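You operate a simulated robot arm through the tools that you are given. There is no shell and no other tool. Be economical: measure what you need, move in short steps, check, and stop when the job is done.

You are at the controls of a simulated robot arm. One attempt, no reset.

## Task
Rib the red jelly block and lay it in the done tray.
Fine: use the rib press and leave its mould out.

It is judged by the outcome, as a careful person would: the job done as asked, and still so three seconds after it is handed in. It fails if anything else is knocked over, pushed out of place, dropped, spilled or broken.

## Robot
A 7-joint arm with a two-finger parallel gripper, fixed in place. Base frame: the origin is at the foot of the arm, x ahead of it, y to its left, z up; the work surface is at about z = 820. Readings come in mm, rad, newtons and seconds.
With the tool pointing down near the work surface it reaches from about 240 to 680 mm from the base axis. Its first joint turns from -1.152 to 1.152 rad. Payload 2.4 kg.
The tool frame sits at the grasp point between the pads (the TCP): z along the fingers, y along the line on which they close. The tips reach 30 mm beyond it. Largest opening 94 mm; finger width 28, thickness 10; the body of the gripper, 50 by 96 mm, starts 55 mm behind the TCP.
Orientation is told as [roll, pitch, yaw] about the base's x, y, z axes, in that order, counted from this pose: with the fingers straight down and closing along the base's y, the tool's x points along the base's -x, its y along +y and its z along -z.

## Interface
- The arm moves only by the tool nudge_tool. Its argument "increments" is text: rows parted by semicolons, each of 7 numbers parted by spaces: the opening, from 0 (shut) to 1 (fully open), then the shift along the base's x, y, z in mm, then the turn, a rotation vector about the base's x, y, z in rad. In form: jaw x y z ax ay az; .... A call has 1 to 10 rows; each row is the pose to reach, as a shift and turn from the pose commanded when the call began. Rows are played at 5 a second. More than 50 mm and 0.15 rad between two rows, or a gripper value outside its range, and nothing of the call is played. A pose out of reach is approached as far as the arm can. The call stops where the force on the tool passes 70 N (or 10 N more than at its start, if that is more) or the arm is blocked; 0.2 s more then pass. Each finger travels about 153 mm/s and halts on what it meets, pressing with about 26 N; the grip force reading is that of the motor and also rises with nothing between the fingers. The clock runs only during rows and for 0.2 s after the last one: add rows that repeat a pose to give the fingers time. It gives the time, the measured TCP pose, the force on the tool (base axes), the opening and the grip force at its end, in the units of the frame above (readings bear some noise).
- Cameras (640 x 400 px; columns grow to the right, rows downward): "scene" is fixed at [41.3, 503.3, 1438.7]; the picture's right is [-0.60, -0.80, 0.00], its down [-0.54, 0.40, -0.74] and it looks along [0.59, -0.44, -0.68] (base axes); focal length 338 px, centre (320, 200). "wrist" rides on the gripper at [76, 14, -102] in the tool frame; the picture's right is [-0.18, 0.98, 0.00], its down [-0.75, -0.14, -0.64] and it looks along [-0.63, -0.12, 0.77] (tool axes); focal length 243 px, centre (320, 200). There is no depth. A picture from a camera that has moved, and an enlarged one, comes with that camera's place and axes in the base frame and with its lens. The place of the scene camera against the robot may be out by one fixed shift of up to 18 mm in any direction.
- get_image(camera): a new picture of that camera. It takes no simulated time.
- zoom(camera, box): a new picture of the part [left, top, right, bottom] of that camera's present view, enlarged. It takes no simulated time.
- hand_in(): hands the job in; it is judged then, once.

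Work in short steps. Places have to be worked out from the pictures, the camera data and where the tool is seen: move nearer, look again, correct. Check each grasp and each placing, and mend what went wrong. You have 120 turns and 68 pictures in all, those below and enlarged ones among them. Open the gripper and draw the arm clear of the work before you hand the job in, unless the task says otherwise; then end with one line.

The tools are called after "Call:" as name(argument=value, ...) on one line, values as JSON. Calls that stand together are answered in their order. nudge_tool: Moves the arm, as the interface text tells. Its arguments: {"type":"object","properties":{"increments":{"type":"string"}},"required":["increments"]} The other tools are called the same way: get_image (camera) takes a picture; zoom (camera, box) takes an enlarged picture of a part of a camera's view; hand_in () hands the job in.

At the start:

```text
clock: 0.0
eef_pos: [366.0, 207.2, 1163.5]
ee_rot: [-0.001, 0.001, 0.0]
ft_force: [0.3, 0.3, 0.1]
width: 94.1
grasp_force: 0.1
```

scene: 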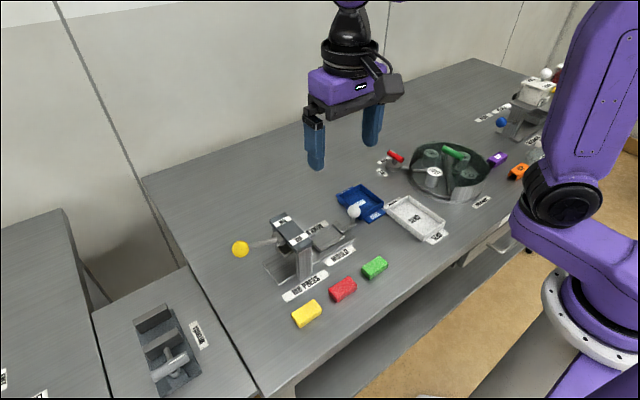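
wrist: 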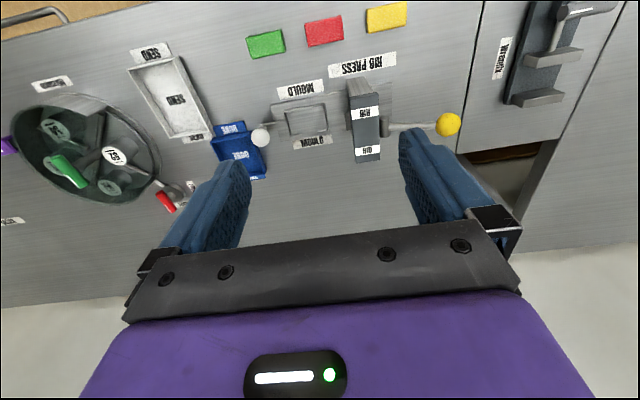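

I start by looking closely at the press area and the trays to understand the mechanism.

Call:
zoom(camera="scene", box=[220, 170, 460, 320])

Call:
zoom(camera="wrist", box=[200, 0, 480, 175])

Call:
zoom(camera="scene", box=[360, 60, 600, 240])

```text
2.67 times, centred on (340, 245) of scene
camera zoom: at [41.3, 503.3, 1438.7], right [-0.6, -0.8, 0.0], down [-0.54, 0.4, -0.74], along [0.59, -0.44, -0.68], focal length 902 px, centre (267, 80)
```

zoom: 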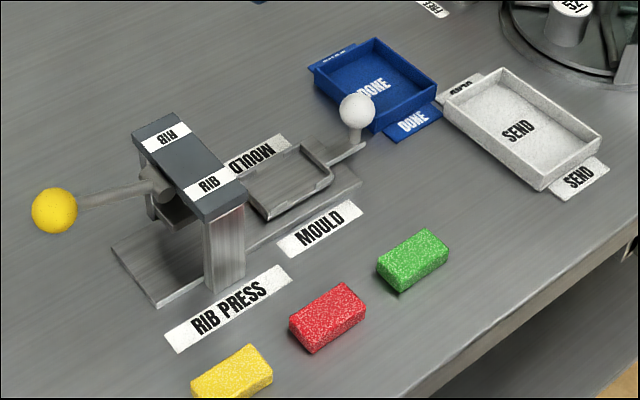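

```text
2.29 times, centred on (340, 88) of wrist
camera zoom: at [291.1, 220.6, 1265.2], right [0.18, 0.98, 0.0], down [0.75, -0.14, 0.64], along [0.63, -0.12, -0.77], focal length 555 px, centre (274, 457)
```

zoom: 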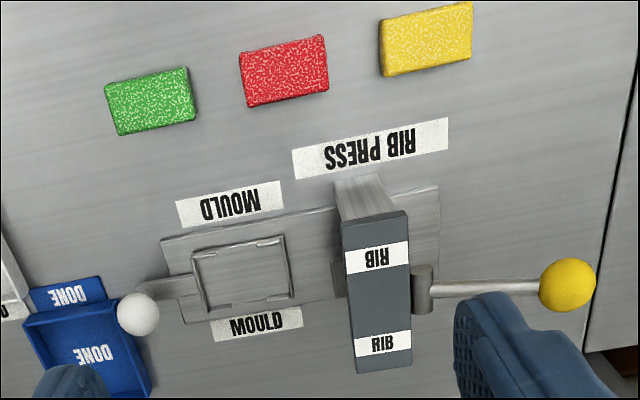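

```text
2.22 times, centred on (480, 150) of scene
camera zoom: at [41.3, 503.3, 1438.7], right [-0.6, -0.8, 0.0], down [-0.54, 0.4, -0.74], along [0.59, -0.44, -0.68], focal length 752 px, centre (-36, 311)
```

zoom: 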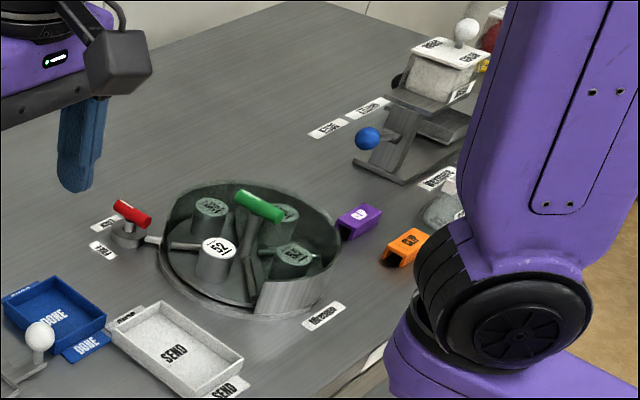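

Blocks lie at about x=330 (green y≈131, red y≈218, yellow y≈307), the mould at about (455,163) and the beam at y≈259. I move down and back for a closer look.

Call:
nudge_tool(increments="1 -14 2 -41 0 0 0; 1 -28 4 -82 0 0 0; 1 -42 6 -123 0 0 0; 1 -46 11 -163 0 0 0; 1 -46 11 -163 0 0 0")

Call:
get_image(camera="wrist")

Call:
get_image(camera="scene")

```text
clock: 1.2
eef_pos: [320.5, 218.5, 1000.0]
ee_rot: [0.0, 0.0, 0.0]
ft_force: [0.2, -0.7, -0.3]
width: 94.1
grasp_force: 0.0
```

```text
62 pictures are left
camera wrist: at [245.4, 231.4, 1102.3], right [0.18, 0.98, 0.0], down [0.75, -0.14, 0.64], along [0.63, -0.12, -0.77], focal length 243 px, centre (320, 200)
```

wrist: 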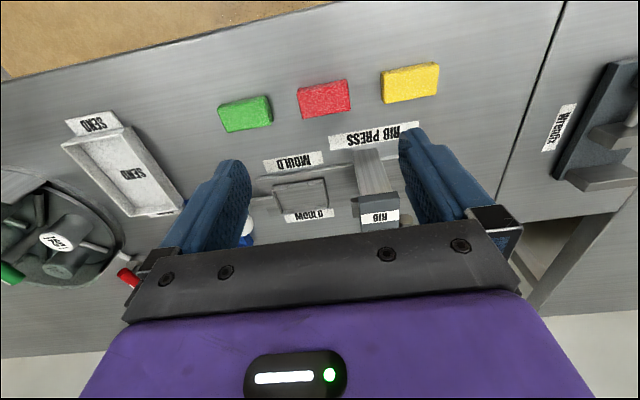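

```text
61 pictures are left
```

scene: 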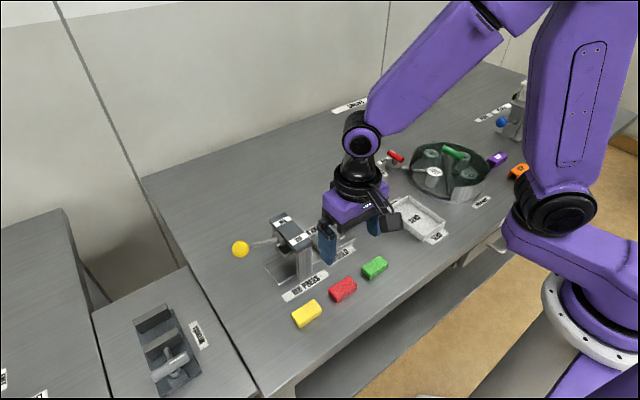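

The red block now reads as about (326,220), square to the axes. I zoom to get its size.

Call:
zoom(camera="wrist", box=[200, 50, 460, 230])

Call:
zoom(camera="scene", box=[220, 190, 380, 310])

```text
2.22 times, centred on (330, 140) of wrist
camera zoom: at [245.4, 231.4, 1102.3], right [0.18, 0.98, 0.0], down [0.75, -0.14, 0.64], along [0.63, -0.12, -0.77], focal length 539 px, centre (298, 333)
```

zoom: 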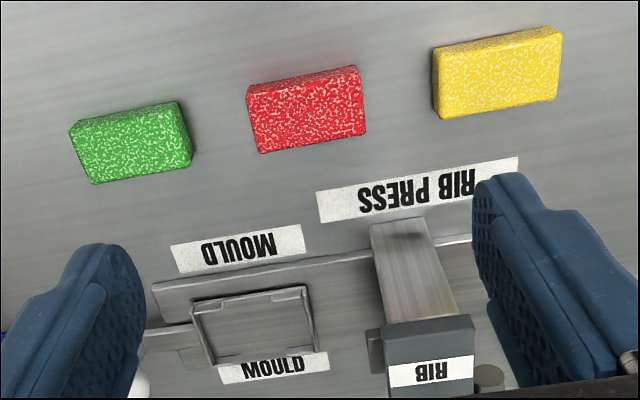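

```text
3.33 times, centred on (300, 250) of scene
camera zoom: at [41.3, 503.3, 1438.7], right [-0.6, -0.8, 0.0], down [-0.54, 0.4, -0.74], along [0.59, -0.44, -0.68], focal length 1127 px, centre (387, 33)
```

zoom: 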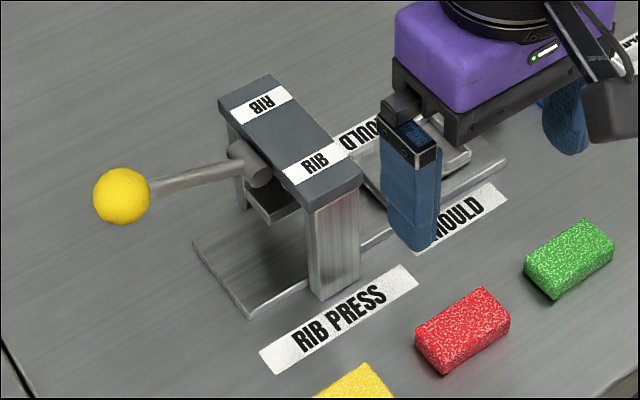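

Red block: x≈314–342, y≈194–246, about 20 high. Now I look at the mould from nearer to learn its walls before picking.

Call:
nudge_tool(increments="1 10 -40 0 0 0 0; 1 30 -63 -10 0 0 0; 1 30 -63 -10 0 0 0")

Call:
zoom(camera="wrist", box=[200, 60, 480, 235])

Call:
zoom(camera="scene", box=[220, 190, 380, 310])

```text
clock: 2.0
eef_pos: [350.1, 154.1, 989.8]
ee_rot: [0.0, 0.001, 0.0]
ft_force: [0.3, 0.0, 0.5]
width: 94.0
grasp_force: 0.1
```

```text
2.29 times, centred on (340, 148) of wrist
camera zoom: at [275.5, 168.7, 1092.2], right [0.18, 0.98, 0.0], down [0.75, -0.14, 0.64], along [0.63, -0.12, -0.77], focal length 555 px, centre (274, 320)
```

zoom: 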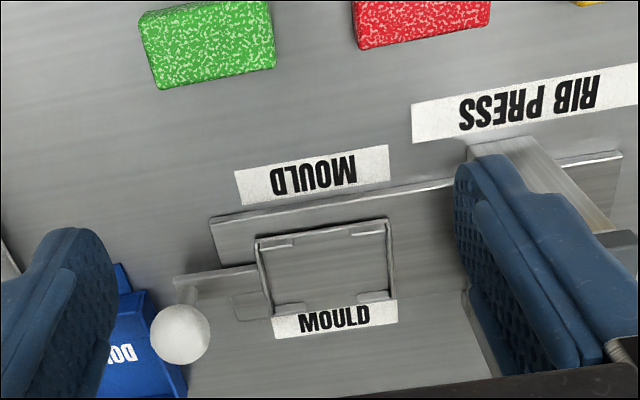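

```text
3.33 times, centred on (300, 250) of scene
camera zoom: at [41.3, 503.2, 1438.7], right [-0.6, -0.8, 0.0], down [-0.54, 0.4, -0.74], along [0.59, -0.44, -0.68], focal length 1127 px, centre (387, 33)
```

zoom: 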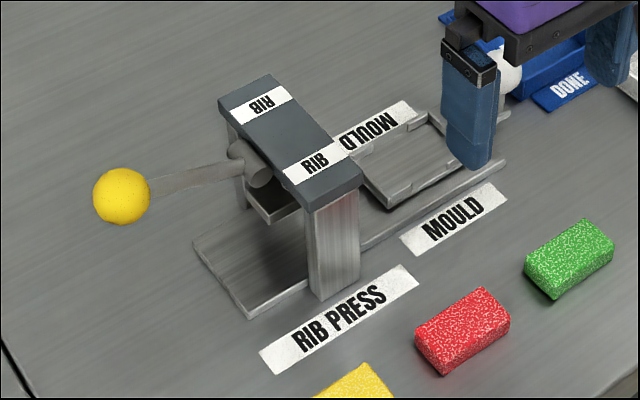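

The mould has end walls in y and only corner lips on its x sides, so gripping across x suits it; the block's long axis already matches. I turn the tool 90° (camera toward -y) while moving above the red block.

Call:
nudge_tool(increments="1 -2 6 0 0 0 0.145; 1 -4 13 0 0 0 0.29; 1 -6 20 0 0 0 0.435; 1 -9 26 0 0 0 0.58; 1 -11 33 0 0 0 0.725; 1 -13 40 0 0 0 0.87; 1 -15 46 0 0 0 1.015; 1 -18 53 0 0 0 1.16; 1 -20 60 0 0 0 1.305; 1 -22 66 0 0 0 1.45")

Call:
nudge_tool(increments="1 0 0 -20 0 0 0.1208; 1 0 0 -40 0 0 0.1208; 1 0 0 -40 0 0 0.1208")

Call:
get_image(camera="wrist")

```text
clock: 4.2
eef_pos: [328.4, 219.4, 990.3]
ee_rot: [-0.001, 0.0, 1.454]
ft_force: [-0.3, -0.3, -0.3]
width: 94.0
grasp_force: 0.1
```

```text
clock: 5.0
eef_pos: [328.9, 220.5, 949.9]
ee_rot: [-0.001, 0.0, 1.57]
ft_force: [0.4, 0.4, -0.4]
width: 94.0
grasp_force: 0.1
```

```text
56 pictures are left
camera wrist: at [315.3, 144.2, 1051.8], right [-0.98, 0.18, 0.0], down [0.14, 0.75, 0.64], along [0.12, 0.63, -0.77], focal length 243 px, centre (320, 200)
```

wrist: 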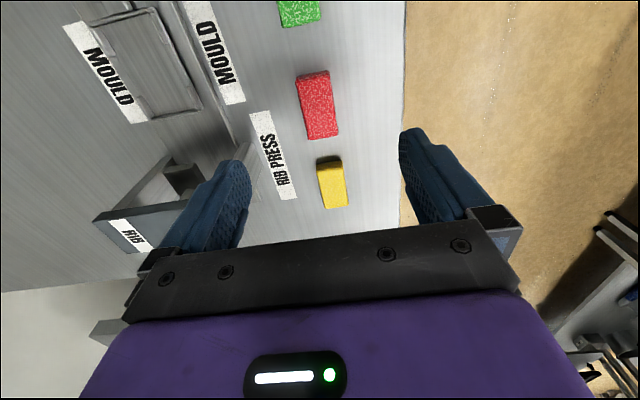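

Red is between the fingers at about (329,219). I descend, narrowing the jaws, to tips ~8 mm above the table and close.

Call:
nudge_tool(increments="0.8 0 -1 -40 0 0 0; 0.65 0 -1 -70 0 0 0; 0.65 0 -1 -92 0 0 0; 0.65 0 -1 -92 0 0 0")

Call:
get_image(camera="wrist")

```text
clock: 6.0
eef_pos: [326.9, 219.7, 857.9]
ee_rot: [-0.001, -0.003, 1.571]
ft_force: [0.2, -0.8, 0.8]
width: 61.2
grasp_force: 0.0
```

```text
55 pictures are left
camera wrist: at [315.2, 143.3, 959.8], right [-0.98, 0.18, 0.0], down [0.14, 0.75, 0.64], along [0.12, 0.63, -0.77], focal length 243 px, centre (320, 200)
```

wrist: 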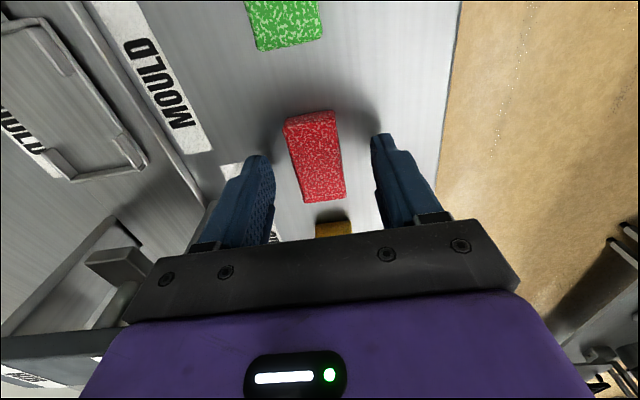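

The block sits between the fingers; close and lift a little.

Call:
nudge_tool(increments="0.25 0 -2 0 0 0 0; 0.25 0 -2 0 0 0 0; 0.25 0 -2 0 0 0 0")

```text
clock: 6.8
eef_pos: [328.4, 216.8, 857.4]
ee_rot: [0.002, 0.0, 1.57]
ft_force: [-0.3, -0.1, -0.6]
width: 28.9
grasp_force: 25.8
```

Gripped (28.9 mm, 26 N). Lift and carry round to above the mould at ~(453,164).

Call:
nudge_tool(increments="0.2 0 0 30 0 0 0; 0.2 0 -10 70 0 0 0; 0.2 0 -45 92 0 0 0; 0.2 40 -53 92 0 0 0; 0.2 85 -53 92 0 0 0; 0.2 125 -53 92 0 0 0; 0.2 125 -53 92 0 0 0")

Call:
get_image(camera="wrist")

Call:
get_image(camera="scene")

```text
clock: 8.4
eef_pos: [454.2, 165.1, 949.9]
ee_rot: [0.0, -0.001, 1.573]
ft_force: [-0.4, 0.2, -1.4]
width: 28.7
grasp_force: 26.0
```

```text
54 pictures are left
camera wrist: at [439.9, 88.0, 1052.1], right [-0.98, 0.18, 0.0], down [0.14, 0.75, 0.64], along [0.12, 0.63, -0.77], focal length 243 px, centre (320, 200)
```

wrist: 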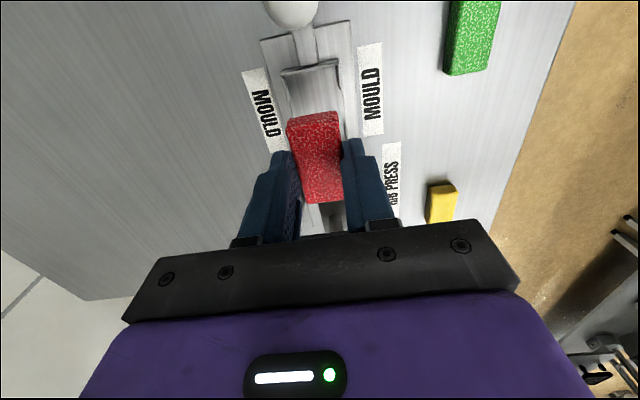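

```text
53 pictures are left
```

scene: 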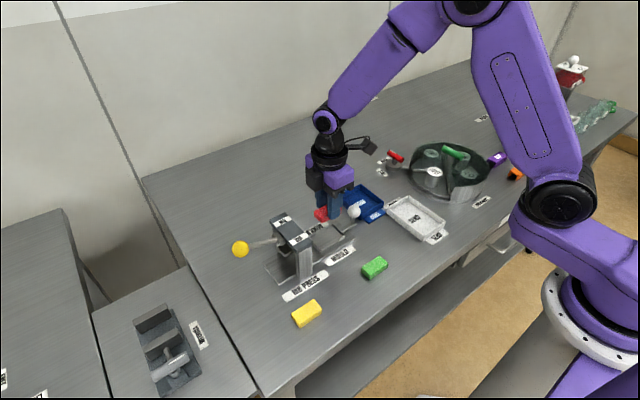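

I zoom on the mould to check the centring in x and y before lowering.

Call:
zoom(camera="wrist", box=[230, 0, 410, 112])

Call:
zoom(camera="scene", box=[260, 170, 400, 270])

```text
3.56 times, centred on (320, 56) of wrist
camera zoom: at [439.9, 88.0, 1052.1], right [-0.98, 0.18, 0.0], down [0.14, 0.75, 0.64], along [0.12, 0.63, -0.77], focal length 863 px, centre (320, 712)
```

zoom: 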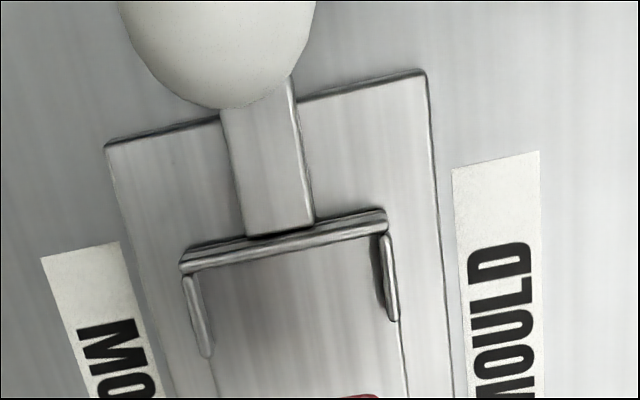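

```text
4.00 times, centred on (330, 220) of scene
camera zoom: at [41.3, 503.3, 1438.7], right [-0.6, -0.8, 0.0], down [-0.54, 0.4, -0.74], along [0.59, -0.44, -0.68], focal length 1353 px, centre (280, 120)
```

zoom: 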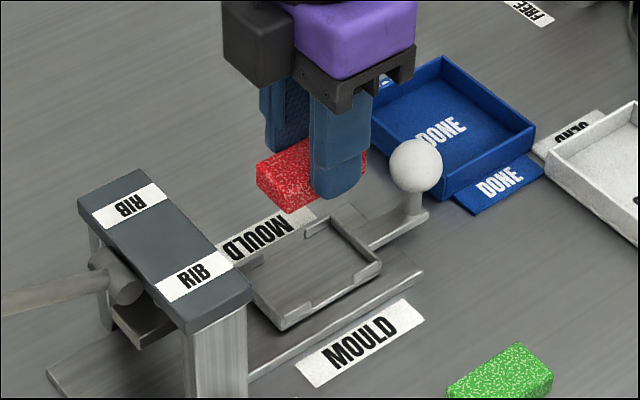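

Mould centre refines to ~(456,164.5). I lower to just above it with a 2 mm x correction and check.

Call:
nudge_tool(increments="0.2 1 0 -40 0 0 0; 0.2 2 0 -70 0 0 0; 0.2 2 0 -70 0 0 0")

Call:
zoom(camera="scene", box=[270, 190, 390, 270])

Call:
zoom(camera="wrist", box=[200, 20, 420, 240])

```text
clock: 9.2
eef_pos: [455.0, 165.4, 880.8]
ee_rot: [-0.001, 0.001, 1.571]
ft_force: [-0.4, -0.1, -0.7]
width: 29.2
grasp_force: 26.5
```

```text
5.00 times, centred on (330, 230) of scene
camera zoom: at [41.3, 503.3, 1438.7], right [-0.6, -0.8, 0.0], down [-0.54, 0.4, -0.74], along [0.59, -0.44, -0.68], focal length 1691 px, centre (270, 50)
```

zoom: 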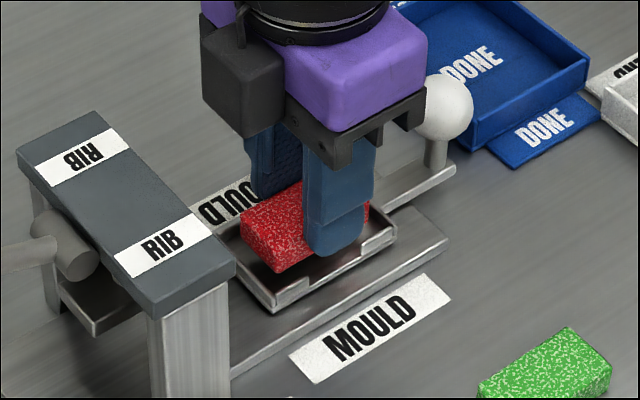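

```text
1.82 times, centred on (310, 130) of wrist
camera zoom: at [441.3, 87.9, 981.9], right [-0.98, 0.18, 0.0], down [0.14, 0.75, 0.64], along [0.12, 0.63, -0.77], focal length 441 px, centre (338, 327)
```

zoom: 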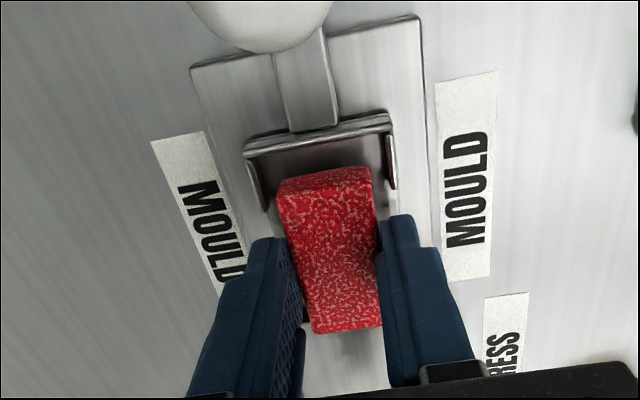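

Centred well over the mould. I lower in small steps watching the force.

Call:
nudge_tool(increments="0.2 0.5 -0.5 -5 0 0 0; 0.2 0.5 -0.5 -5 0 0 0")

Call:
nudge_tool(increments="0.2 0 0 -4 0 0 0; 0.2 0 0 -4 0 0 0")

Call:
nudge_tool(increments="0.2 0 0 -3 0 0 0; 0.2 0 0 -3 0 0 0")

```text
clock: 9.8
eef_pos: [454.6, 164.0, 875.1]
ee_rot: [-0.001, -0.002, 1.572]
ft_force: [-0.2, -0.1, -0.5]
width: 28.7
grasp_force: 26.0
```

```text
clock: 10.4
eef_pos: [455.7, 164.2, 871.1]
ee_rot: [-0.002, 0.001, 1.571]
ft_force: [-4.0, -1.0, 16.6]
width: 29.1
grasp_force: 26.3
```

```text
clock: 11.0
eef_pos: [455.0, 163.3, 869.1]
ee_rot: [-0.003, -0.002, 1.571]
ft_force: [-4.2, 0.9, 26.8]
width: 28.8
grasp_force: 26.1
```

Contact from about z=871. I look at what is touching.

Call:
zoom(camera="scene", box=[270, 190, 390, 270])

Call:
zoom(camera="wrist", box=[200, 20, 420, 240])

```text
5.00 times, centred on (330, 230) of scene
camera zoom: at [40.8, 503.1, 1438.8], right [-0.6, -0.8, 0.0], down [-0.54, 0.4, -0.74], along [0.59, -0.44, -0.68], focal length 1691 px, centre (270, 50)
```

zoom: 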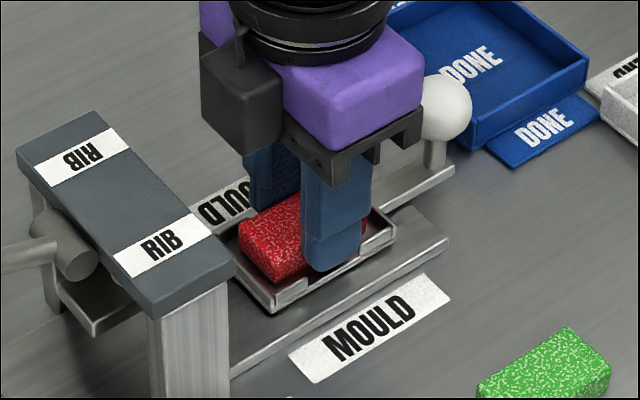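

```text
1.82 times, centred on (310, 130) of wrist
camera zoom: at [442.0, 87.8, 970.6], right [-0.98, 0.18, 0.0], down [0.14, 0.75, 0.64], along [0.12, 0.63, -0.77], focal length 441 px, centre (338, 327)
```

zoom: 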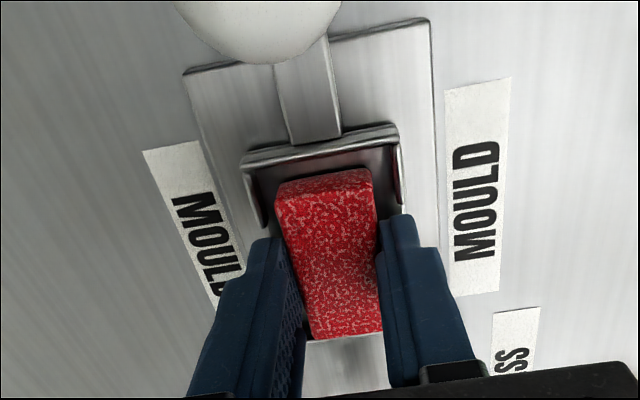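

Call:
zoom(camera="scene", box=[305, 220, 355, 255])

```text
11.43 times, centred on (330, 238) of scene
camera zoom: at [40.8, 503.1, 1438.8], right [-0.6, -0.8, 0.0], down [-0.54, 0.4, -0.74], along [0.59, -0.44, -0.68], focal length 3865 px, centre (206, -229)
```

zoom: 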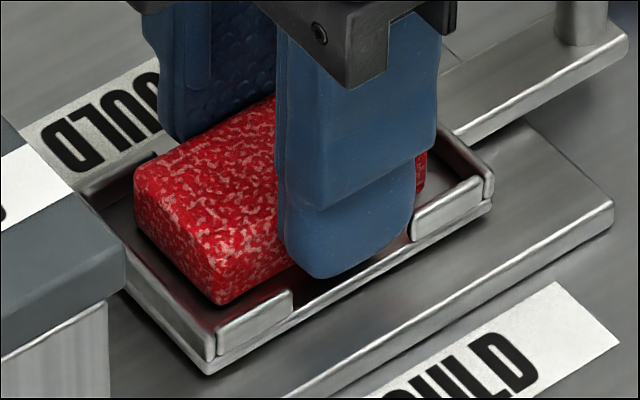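

The block sits on the mould floor inside the walls. Release gently and rise.

Call:
nudge_tool(increments="0.2 0 0 2 0 0 0; 0.5 0 0 2 0 0 0; 0.5 0 0 3 0 0 0; 0.5 0 0 40 0 0 0; 0.5 0 0 80 0 0 0; 0.5 0 0 110 0 0 0")

Call:
zoom(camera="scene", box=[220, 170, 400, 310])

Call:
get_image(camera="wrist")

```text
clock: 12.4
eef_pos: [454.3, 162.6, 978.7]
ee_rot: [0.003, 0.0, 1.57]
ft_force: [-0.1, 0.4, -0.3]
width: 47.2
grasp_force: 0.1
```

```text
2.86 times, centred on (310, 240) of scene
camera zoom: at [41.3, 503.3, 1438.7], right [-0.6, -0.8, 0.0], down [-0.54, 0.4, -0.74], along [0.59, -0.44, -0.68], focal length 966 px, centre (349, 86)
```

zoom: 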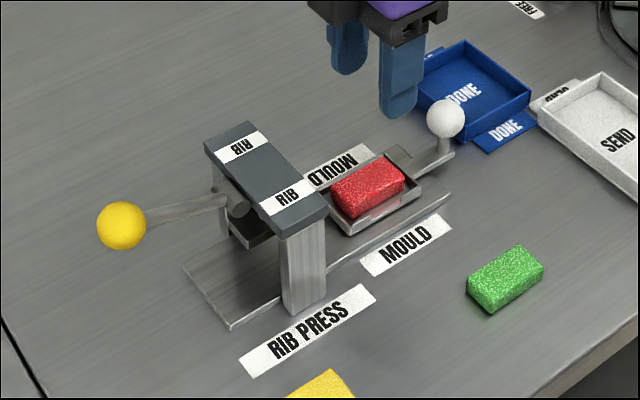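

```text
44 pictures are left
camera wrist: at [441.4, 86.6, 1081.2], right [-0.98, 0.18, 0.0], down [0.14, 0.75, 0.64], along [0.12, 0.63, -0.77], focal length 243 px, centre (320, 200)
```

wrist: 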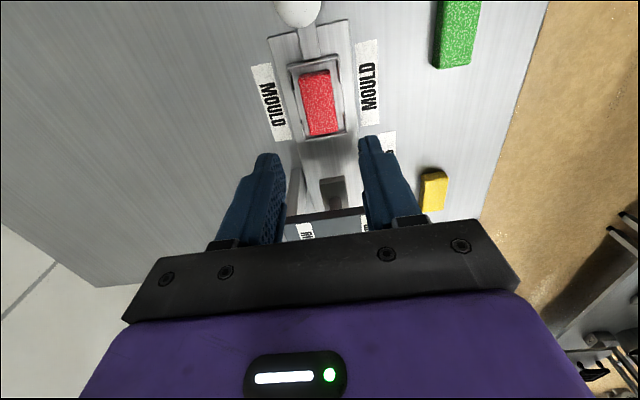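

Block is placed well. Next the mould handle's white ball, estimated at (458,89,~862): I move above it to look.

Call:
nudge_tool(increments="0.6 2 -40 0 0 0 0; 0.6 4 -74 -20 0 0 0; 0.6 4 -74 -45 0 0 0; 0.6 4 -74 -45 0 0 0")

Call:
get_image(camera="wrist")

Call:
zoom(camera="scene", box=[270, 150, 430, 270])

```text
clock: 13.4
eef_pos: [459.9, 88.8, 933.8]
ee_rot: [0.0, -0.001, 1.571]
ft_force: [-0.3, -0.1, -0.3]
width: 56.4
grasp_force: 0.1
```

```text
43 pictures are left
camera wrist: at [445.9, 12.6, 1035.4], right [-0.98, 0.18, 0.0], down [0.14, 0.75, 0.64], along [0.12, 0.63, -0.77], focal length 243 px, centre (320, 200)
```

wrist: 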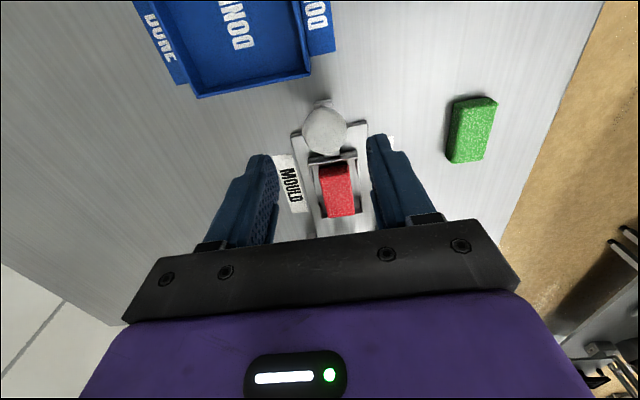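

```text
3.33 times, centred on (350, 210) of scene
camera zoom: at [41.3, 503.2, 1438.7], right [-0.6, -0.8, 0.0], down [-0.54, 0.4, -0.74], along [0.59, -0.44, -0.68], focal length 1127 px, centre (220, 167)
```

zoom: 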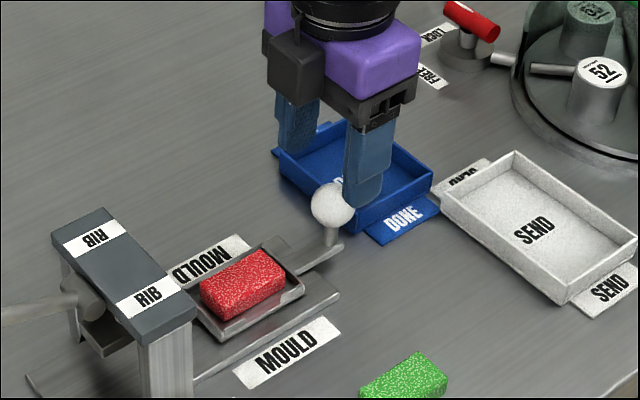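

Ball triangulated at (457.5,90.3,860), ~33 mm across. Lower around it and grip.

Call:
nudge_tool(increments="0.6 -2 1.5 -40 0 0 0; 0.6 -2 1.5 -68 0 0 0; 0.6 -2 1.5 -68 0 0 0; 0.28 -2 1.5 -68 0 0 0; 0.28 -2 1.5 -68 0 0 0; 0.28 -2 1.5 -68 0 0 0")

Call:
get_image(camera="wrist")

```text
clock: 14.8
eef_pos: [455.6, 90.6, 865.1]
ee_rot: [0.007, 0.002, 1.57]
ft_force: [-21.2, 1.1, -3.8]
width: 34.4
grasp_force: 44.8
```

```text
41 pictures are left
camera wrist: at [442.5, 14.5, 967.0], right [-0.98, 0.18, 0.01], down [0.15, 0.75, 0.64], along [0.11, 0.63, -0.77], focal length 243 px, centre (320, 200)
```

wrist: 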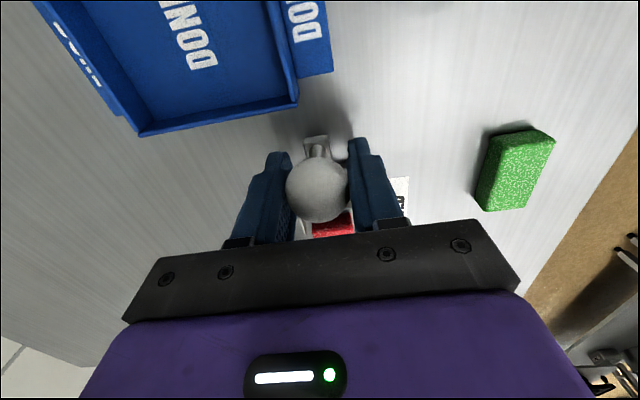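

Ball gripped (34 mm), with a 21 N sideways load meaning the ball's centre lies ~2 mm toward -x. I relieve that and then push +y a little.

Call:
nudge_tool(increments="0.28 -2 0 0 0 0 0; 0.28 -2 4 0 0 0 0; 0.28 -2 8 0 0 0 0; 0.28 -2 12 0 0 0 0")

```text
clock: 15.8
eef_pos: [454.8, 103.6, 864.0]
ee_rot: [0.003, 0.001, 1.571]
ft_force: [-11.3, -1.1, -21.6]
width: 34.4
grasp_force: 45.1
```

Moves easily. I relieve the small loads and continue pushing in.

Call:
nudge_tool(increments="0.28 -1 5 -2 0 0 0; 0.28 -1 14 -2 0 0 0; 0.28 -1 23 -2 0 0 0; 0.28 -1 32 -2 0 0 0; 0.28 -1 41 -2 0 0 0; 0.28 -1 50 -2 0 0 0; 0.28 -1 56 -2 0 0 0")

Call:
zoom(camera="scene", box=[220, 170, 400, 310])

```text
clock: 17.4
eef_pos: [455.1, 158.9, 862.7]
ee_rot: [0.0, 0.001, 1.571]
ft_force: [-0.6, -1.8, -5.7]
width: 31.8
grasp_force: 44.9
```

```text
2.86 times, centred on (310, 240) of scene
camera zoom: at [41.4, 503.3, 1438.7], right [-0.6, -0.8, 0.0], down [-0.54, 0.4, -0.74], along [0.59, -0.44, -0.68], focal length 966 px, centre (349, 86)
```

zoom: 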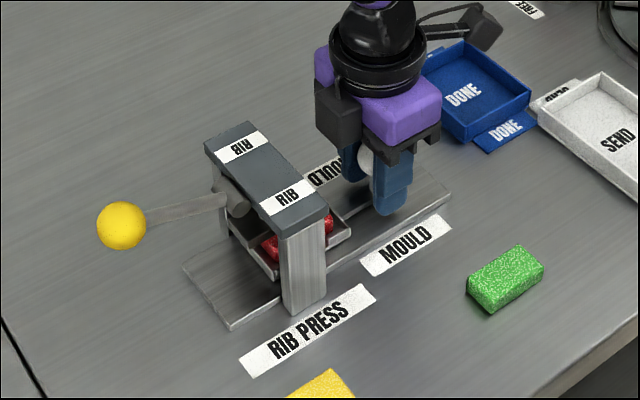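

The block passes under the beam. Continue until the stop is felt.

Call:
nudge_tool(increments="0.28 0 6 0 0 0 0; 0.28 0 12 0 0 0 0; 0.28 0 18 0 0 0 0; 0.28 0 24 0 0 0 0; 0.28 0 24 0 0 0 0")

Call:
zoom(camera="scene", box=[240, 190, 380, 290])

```text
clock: 18.6
eef_pos: [454.2, 182.6, 863.1]
ee_rot: [0.0, -0.001, 1.569]
ft_force: [5.1, -7.4, -14.0]
width: 31.7
grasp_force: 44.9
```

```text
4.00 times, centred on (310, 240) of scene
camera zoom: at [41.6, 503.1, 1438.8], right [-0.6, -0.8, 0.0], down [-0.54, 0.4, -0.74], along [0.59, -0.44, -0.68], focal length 1353 px, centre (360, 40)
```

zoom: 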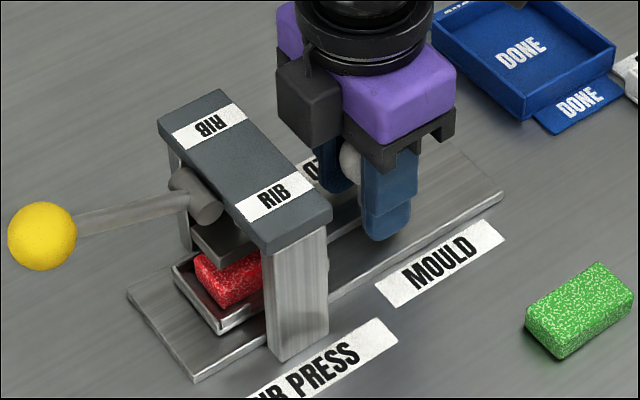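

A 7 N reaction may be the stop beginning; I try a few mm more.

Call:
nudge_tool(increments="0.28 0 3 0 0 0 0; 0.28 0 6 0 0 0 0; 0.28 0 6 0 0 0 0")

Call:
zoom(camera="scene", box=[240, 190, 380, 290])

```text
clock: 19.4
eef_pos: [454.4, 182.5, 862.4]
ee_rot: [0.006, 0.005, 1.56]
ft_force: [1.5, -44.0, 3.3]
width: 31.6
grasp_force: 44.7
```

```text
4.00 times, centred on (310, 240) of scene
camera zoom: at [41.3, 502.2, 1439.1], right [-0.6, -0.8, 0.0], down [-0.54, 0.41, -0.74], along [0.59, -0.44, -0.68], focal length 1353 px, centre (360, 40)
```

zoom: 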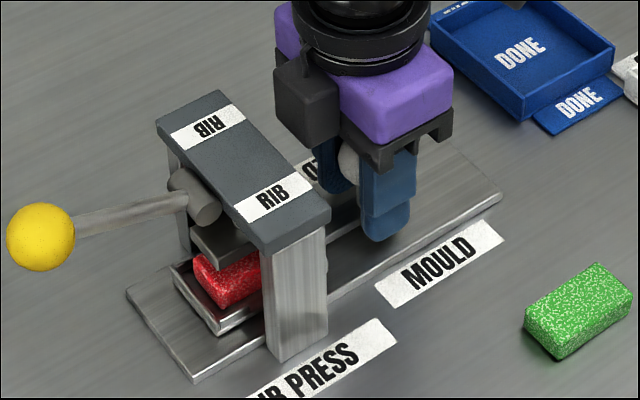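

The mould is against its stop (44 N, no further travel). Relax, release and rise clear.

Call:
nudge_tool(increments="0.28 0 -6 0 0 0 0; 0.6 0 -6 0 0 0 0; 0.6 0 -6 0 0 0 0; 0.6 0 -8 45 0 0 0; 0.6 0 -8 90 0 0 0; 0.6 0 -8 135 0 0 0; 0.6 0 -8 165 0 0 0")

Call:
get_image(camera="wrist")

```text
clock: 21.0
eef_pos: [453.9, 181.1, 1026.6]
ee_rot: [0.0, -0.001, 1.571]
ft_force: [0.1, -0.3, -0.6]
width: 56.2
grasp_force: 0.1
```

```text
37 pictures are left
camera wrist: at [440.9, 105.3, 1129.4], right [-0.98, 0.18, 0.0], down [0.14, 0.75, 0.64], along [0.12, 0.63, -0.77], focal length 243 px, centre (320, 200)
```

wrist: 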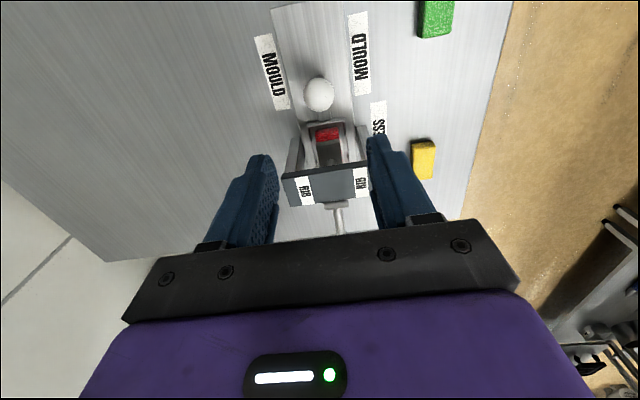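

Now move along +y at this height to look at the yellow lever ball, estimated (~460,378,922).

Call:
nudge_tool(increments="0.6 0 45 10 0 0 0; 0.6 0 90 10 0 0 0; 0.6 0 135 10 0 0 0; 0.6 0 170 10 0 0 0; 0.6 0 170 10 0 0 0")

Call:
get_image(camera="wrist")

Call:
zoom(camera="scene", box=[200, 170, 380, 290])

```text
clock: 22.2
eef_pos: [455.2, 353.5, 1039.0]
ee_rot: [0.0, -0.001, 1.57]
ft_force: [-0.4, 0.1, -0.9]
width: 56.4
grasp_force: 0.1
```

```text
36 pictures are left
camera wrist: at [440.7, 276.1, 1141.5], right [-0.98, 0.18, 0.0], down [0.14, 0.75, 0.64], along [0.12, 0.63, -0.77], focal length 243 px, centre (320, 200)
```

wrist: 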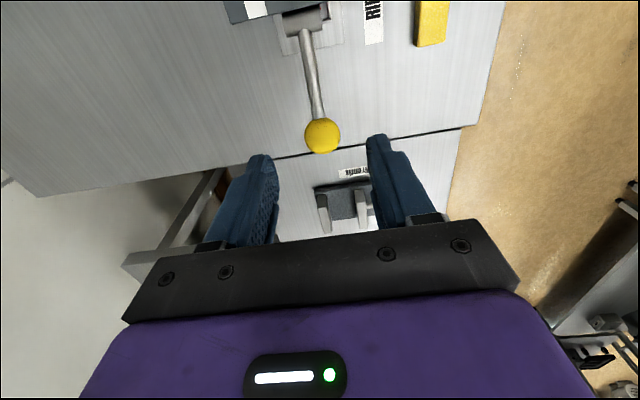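

```text
3.33 times, centred on (290, 230) of scene
camera zoom: at [41.3, 503.3, 1438.7], right [-0.6, -0.8, 0.0], down [-0.54, 0.4, -0.74], along [0.59, -0.44, -0.68], focal length 1127 px, centre (420, 100)
```

zoom: 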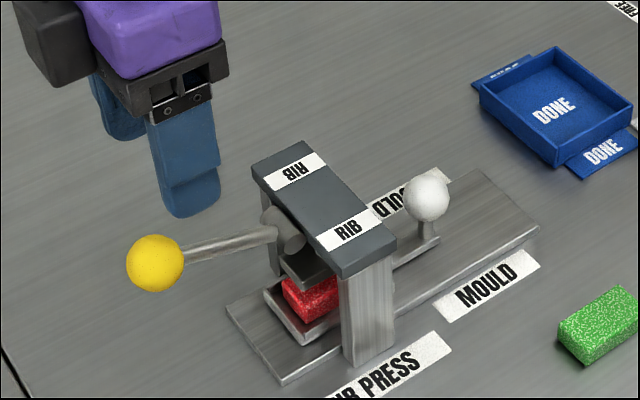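

Lever ball triangulates to about (457,369,937). Move above it and partly down, then check.

Call:
nudge_tool(increments="0.6 1 16 -30 0 0 0; 0.6 1 16 -60 0 0 0; 0.6 1 16 -60 0 0 0")

Call:
get_image(camera="wrist")

```text
clock: 23.0
eef_pos: [454.4, 367.9, 977.5]
ee_rot: [0.001, 0.0, 1.571]
ft_force: [-0.4, 0.9, -0.2]
width: 56.5
grasp_force: 0.1
```

```text
34 pictures are left
camera wrist: at [441.6, 291.5, 1079.9], right [-0.98, 0.18, 0.0], down [0.14, 0.75, 0.64], along [0.12, 0.63, -0.77], focal length 243 px, centre (320, 200)
```

wrist: 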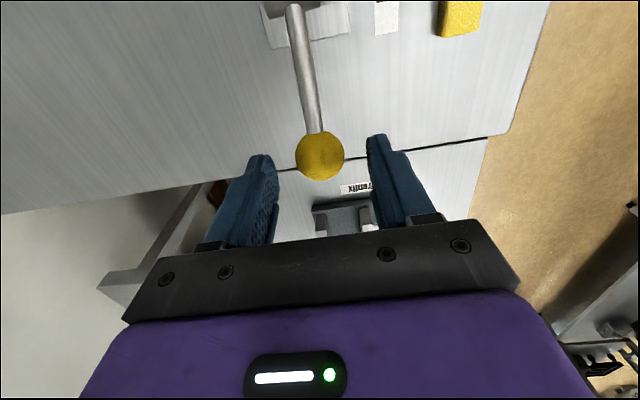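

Ball at (457.7,372,932). Lower over it and grip it lightly.

Call:
nudge_tool(increments="0.6 2 4 -20 0 0 0; 0.6 2 4 -41 0 0 0; 0.6 2 4 -41 0 0 0; 0.3 2 4 -41 0 0 0; 0.3 2 4 -41 0 0 0; 0.3 2 4 -41 0 0 0")

Call:
get_image(camera="wrist")

```text
clock: 24.4
eef_pos: [454.7, 371.0, 936.3]
ee_rot: [0.004, 0.004, 1.573]
ft_force: [-18.1, -3.1, -3.6]
width: 32.1
grasp_force: 44.6
```

```text
33 pictures are left
camera wrist: at [442.4, 295.2, 1038.5], right [-0.98, 0.18, 0.0], down [0.14, 0.76, 0.64], along [0.11, 0.63, -0.77], focal length 243 px, centre (320, 200)
```

wrist: 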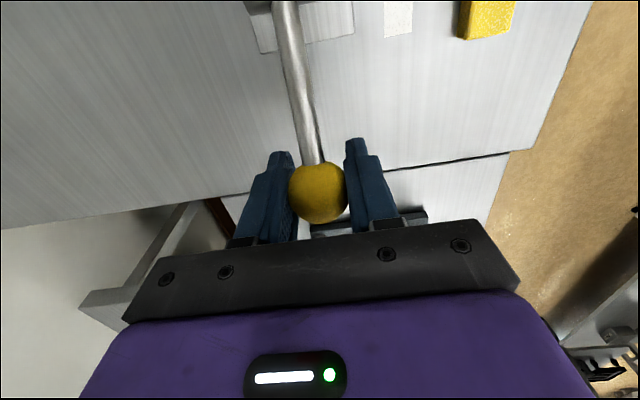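

Gripped. I relieve the side load and swing the lever down along its arc (pivot near y≈285, z≈908) in small steps.

Call:
nudge_tool(increments="0.3 -2 0 -2 0 0 0; 0.3 -2 1 -6 0 0 0; 0.3 -2 2 -10 0 0 0; 0.3 -2 3 -14 0 0 0; 0.3 -2 3 -18 0 0 0")

Call:
zoom(camera="scene", box=[200, 170, 380, 290])

```text
clock: 25.6
eef_pos: [455.5, 374.1, 919.9]
ee_rot: [0.0, 0.002, 1.571]
ft_force: [-11.8, -6.1, 13.3]
width: 31.2
grasp_force: 45.3
```

```text
3.33 times, centred on (290, 230) of scene
camera zoom: at [40.8, 503.0, 1438.9], right [-0.6, -0.8, 0.0], down [-0.54, 0.4, -0.74], along [0.59, -0.44, -0.68], focal length 1127 px, centre (420, 100)
```

zoom: 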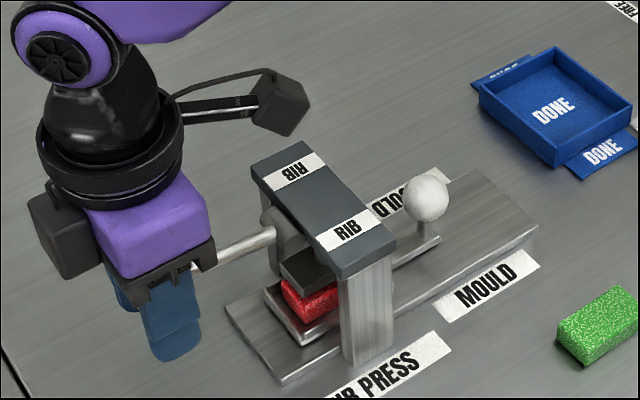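

The plate is descending with the lever, at 13 N. Continue downward along the arc.

Call:
nudge_tool(increments="0.3 -1 0 -4 0 0 0; 0.3 -1 0 -8 0 0 0; 0.3 -1 0 -12 0 0 0; 0.3 -1 0 -16 0 0 0; 0.3 -1 0 -16 0 0 0")

Call:
zoom(camera="scene", box=[200, 170, 380, 290])

```text
clock: 26.8
eef_pos: [454.8, 373.8, 903.2]
ee_rot: [-0.002, 0.0, 1.57]
ft_force: [-2.9, 0.3, 13.7]
width: 31.0
grasp_force: 44.6
```

```text
3.33 times, centred on (290, 230) of scene
camera zoom: at [41.0, 503.2, 1438.8], right [-0.6, -0.8, 0.0], down [-0.54, 0.4, -0.74], along [0.59, -0.44, -0.68], focal length 1127 px, centre (420, 100)
```

zoom: 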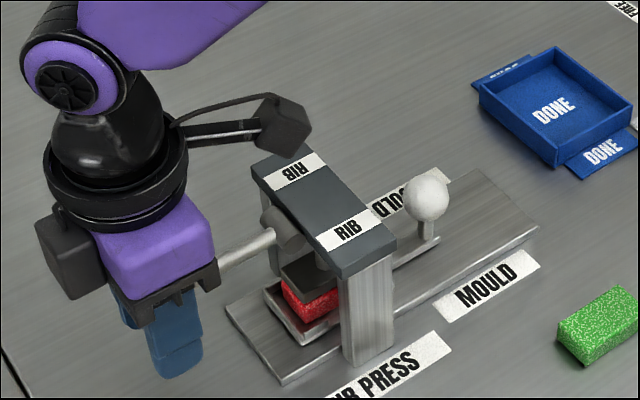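

The plate is at the top of the block. Continue down, watching force rise.

Call:
nudge_tool(increments="0.3 0 -1 -4 0 0 0; 0.3 0 -2 -8 0 0 0; 0.3 0 -3 -12 0 0 0; 0.3 0 -3 -12 0 0 0")

Call:
nudge_tool(increments="0.3 0 -1 -4 0 0 0; 0.3 0 -2 -8 0 0 0; 0.3 0 -2 -8 0 0 0")

Call:
zoom(camera="scene", box=[200, 170, 380, 290])

```text
clock: 27.8
eef_pos: [454.7, 372.4, 892.6]
ee_rot: [-0.004, -0.002, 1.574]
ft_force: [0.7, 11.5, 26.0]
width: 30.8
grasp_force: 44.9
```

```text
clock: 28.6
eef_pos: [454.8, 372.6, 885.6]
ee_rot: [-0.006, -0.006, 1.572]
ft_force: [-10.6, 9.8, 42.2]
width: 31.5
grasp_force: 44.7
```

```text
3.33 times, centred on (290, 230) of scene
camera zoom: at [40.4, 503.0, 1438.9], right [-0.6, -0.8, 0.0], down [-0.54, 0.4, -0.74], along [0.59, -0.44, -0.68], focal length 1127 px, centre (420, 100)
```

zoom: 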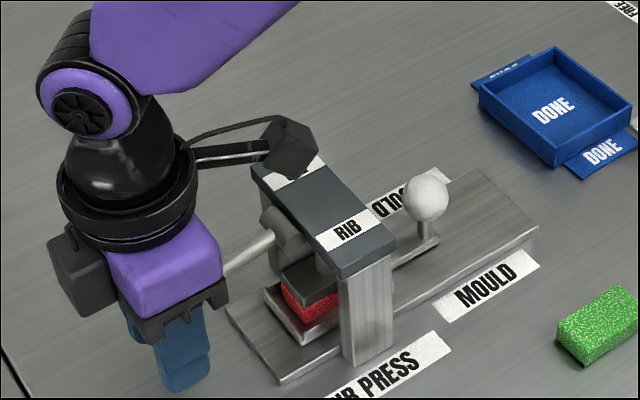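

Plate is pressing into the block (42 N). Keep going until a firm stop, expected under the 70 N limit.

Call:
nudge_tool(increments="0.3 0 1 -3 0 0 0; 0.3 0 1 -6 0 0 0; 0.3 0 1 -6 0 0 0")

Call:
nudge_tool(increments="0.3 0 0 -2 0 0 0; 0.3 0 0 -5 0 0 0; 0.3 0 0 -5 0 0 0")

Call:
zoom(camera="scene", box=[240, 190, 340, 270])

```text
clock: 29.4
eef_pos: [454.8, 369.3, 877.3]
ee_rot: [0.001, 0.001, 1.569]
ft_force: [-5.2, 2.5, 8.3]
width: 32.0
grasp_force: 44.9
```

```text
clock: 30.2
eef_pos: [456.2, 371.0, 874.2]
ee_rot: [-0.001, -0.001, 1.569]
ft_force: [-8.7, -4.5, 33.5]
width: 31.2
grasp_force: 45.4
```

```text
5.00 times, centred on (290, 230) of scene
camera zoom: at [40.6, 502.7, 1439.0], right [-0.6, -0.8, 0.0], down [-0.54, 0.4, -0.74], along [0.59, -0.44, -0.68], focal length 1691 px, centre (470, 50)
```

zoom: 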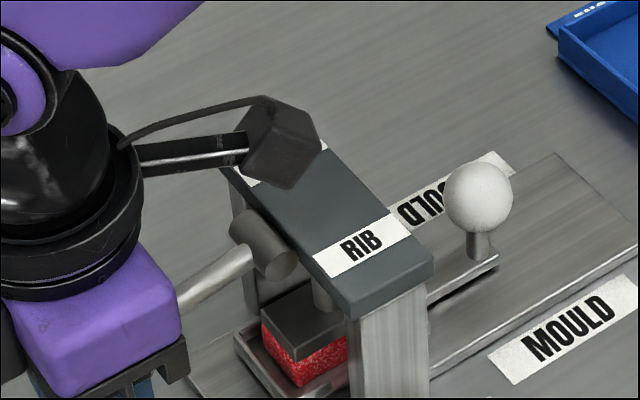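

Force fell then rose again, maybe a slip or a press detent. I press a little further to see.

Call:
nudge_tool(increments="0.3 0 -1 -3 0 0 0; 0.3 0 -1 -6 0 0 0; 0.3 0 -1 -6 0 0 0")

Call:
get_image(camera="wrist")

```text
clock: 31.0
eef_pos: [455.0, 370.6, 870.1]
ee_rot: [-0.006, -0.003, 1.569]
ft_force: [-11.3, -2.4, 41.8]
width: 31.0
grasp_force: 45.4
```

```text
28 pictures are left
camera wrist: at [441.5, 294.0, 971.1], right [-0.98, 0.18, 0.0], down [0.14, 0.75, 0.65], along [0.12, 0.64, -0.76], focal length 243 px, centre (320, 200)
```

wrist: 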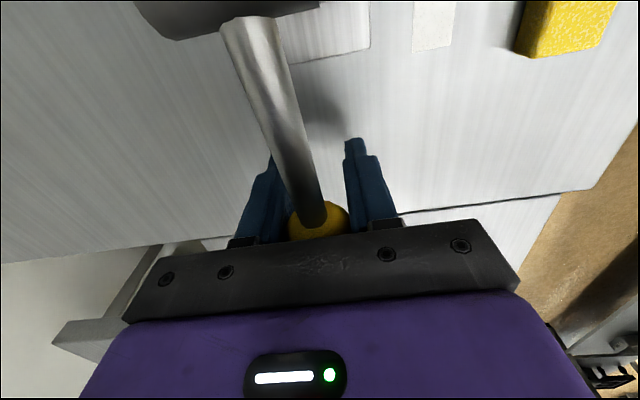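

The ball has slid up in the grip (ball at z≈893, TCP at 870), so pressing by grip is limited. I release, rise above, shut the fingers and push down on the ball from above.

Call:
nudge_tool(increments="0.3 2 2 6 0 0 0; 0.6 2 2 6 0 0 0; 0.6 2 2 8 0 0 0; 0.6 2 2 50 0 0 0; 0.6 2 2 95 0 0 0; 0.6 2 2 130 0 0 0; 0 2 2 130 0 0 0; 0 2 2 130 0 0 0; 0 2 2 130 0 0 0")

Call:
get_image(camera="wrist")

Call:
zoom(camera="scene", box=[200, 170, 380, 290])

```text
clock: 33.0
eef_pos: [457.0, 371.1, 994.8]
ee_rot: [0.0, 0.001, 1.571]
ft_force: [0.9, -0.5, -0.7]
width: 0.1
grasp_force: 26.4
```

```text
27 pictures are left
camera wrist: at [444.6, 294.9, 1097.9], right [-0.98, 0.18, 0.0], down [0.14, 0.75, 0.64], along [0.12, 0.63, -0.77], focal length 243 px, centre (320, 200)
```

wrist: 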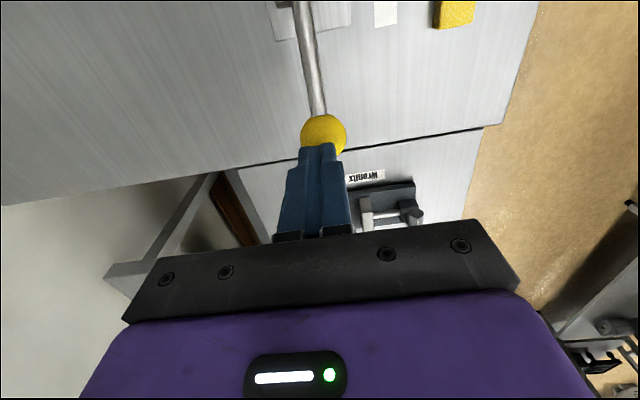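

```text
3.33 times, centred on (290, 230) of scene
camera zoom: at [41.3, 503.3, 1438.7], right [-0.6, -0.8, 0.0], down [-0.54, 0.4, -0.74], along [0.59, -0.44, -0.68], focal length 1127 px, centre (420, 100)
```

zoom: 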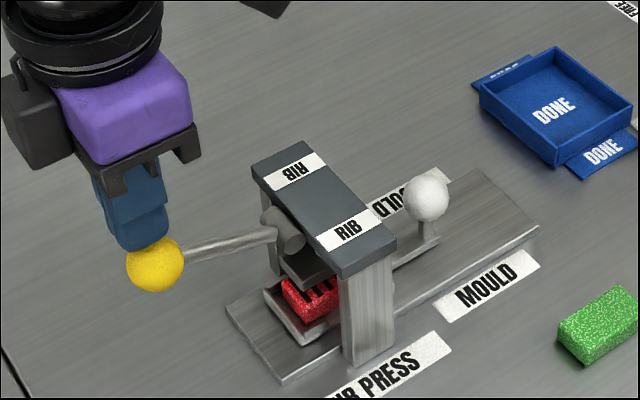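

The lever sprang back and the block now shows ribs. I zoom to judge whether the ribbing is complete.

Call:
zoom(camera="scene", box=[270, 230, 320, 270])

```text
10.00 times, centred on (295, 250) of scene
camera zoom: at [41.3, 503.3, 1438.7], right [-0.6, -0.8, 0.0], down [-0.54, 0.4, -0.74], along [0.59, -0.44, -0.68], focal length 3382 px, centre (570, -300)
```

zoom: 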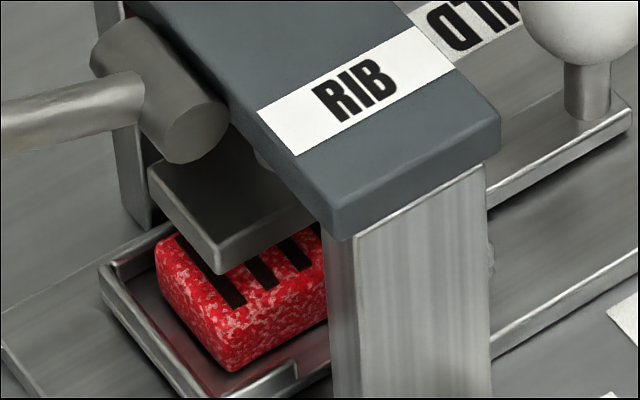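

Ribs are clear. I go back over to the mould's white ball at (455,182) and grip it again.

Call:
nudge_tool(increments="0.3 0 0 35 0 0 0; 0.6 -1 -45 35 0 0 0; 0.6 -2 -90 35 0 0 0; 0.6 -2 -135 35 0 0 0; 0.6 -2 -175 35 0 0 0; 0.6 -2 -191 35 0 0 0; 0.6 -2 -191 0 0 0 0; 0.6 -2 -191 -35 0 0 0; 0.6 -2 -191 -35 0 0 0")

Call:
get_image(camera="wrist")

```text
clock: 35.0
eef_pos: [454.2, 182.2, 961.1]
ee_rot: [-0.001, 0.0, 1.572]
ft_force: [0.4, 0.2, 0.6]
width: 56.5
grasp_force: 0.1
```

```text
24 pictures are left
camera wrist: at [440.8, 104.6, 1063.9], right [-0.98, 0.18, 0.0], down [0.14, 0.75, 0.64], along [0.12, 0.63, -0.77], focal length 243 px, centre (320, 200)
```

wrist: 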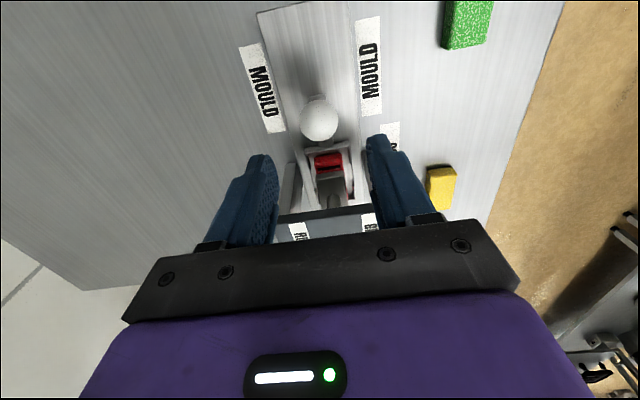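

Ball lies where expected (456,183). Lower and grip.

Call:
nudge_tool(increments="0.6 0 0 -45 0 0 0; 0.6 0 0 -80 0 0 0; 0.6 0 0 -98 0 0 0; 0.6 0 0 -98 0 0 0; 0.26 0 0 -98 0 0 0; 0.26 0 0 -98 0 0 0; 0.26 0 0 -98 0 0 0")

```text
clock: 36.6
eef_pos: [454.3, 181.6, 864.0]
ee_rot: [-0.002, 0.0, 1.571]
ft_force: [8.8, 0.5, -11.2]
width: 31.7
grasp_force: 45.3
```

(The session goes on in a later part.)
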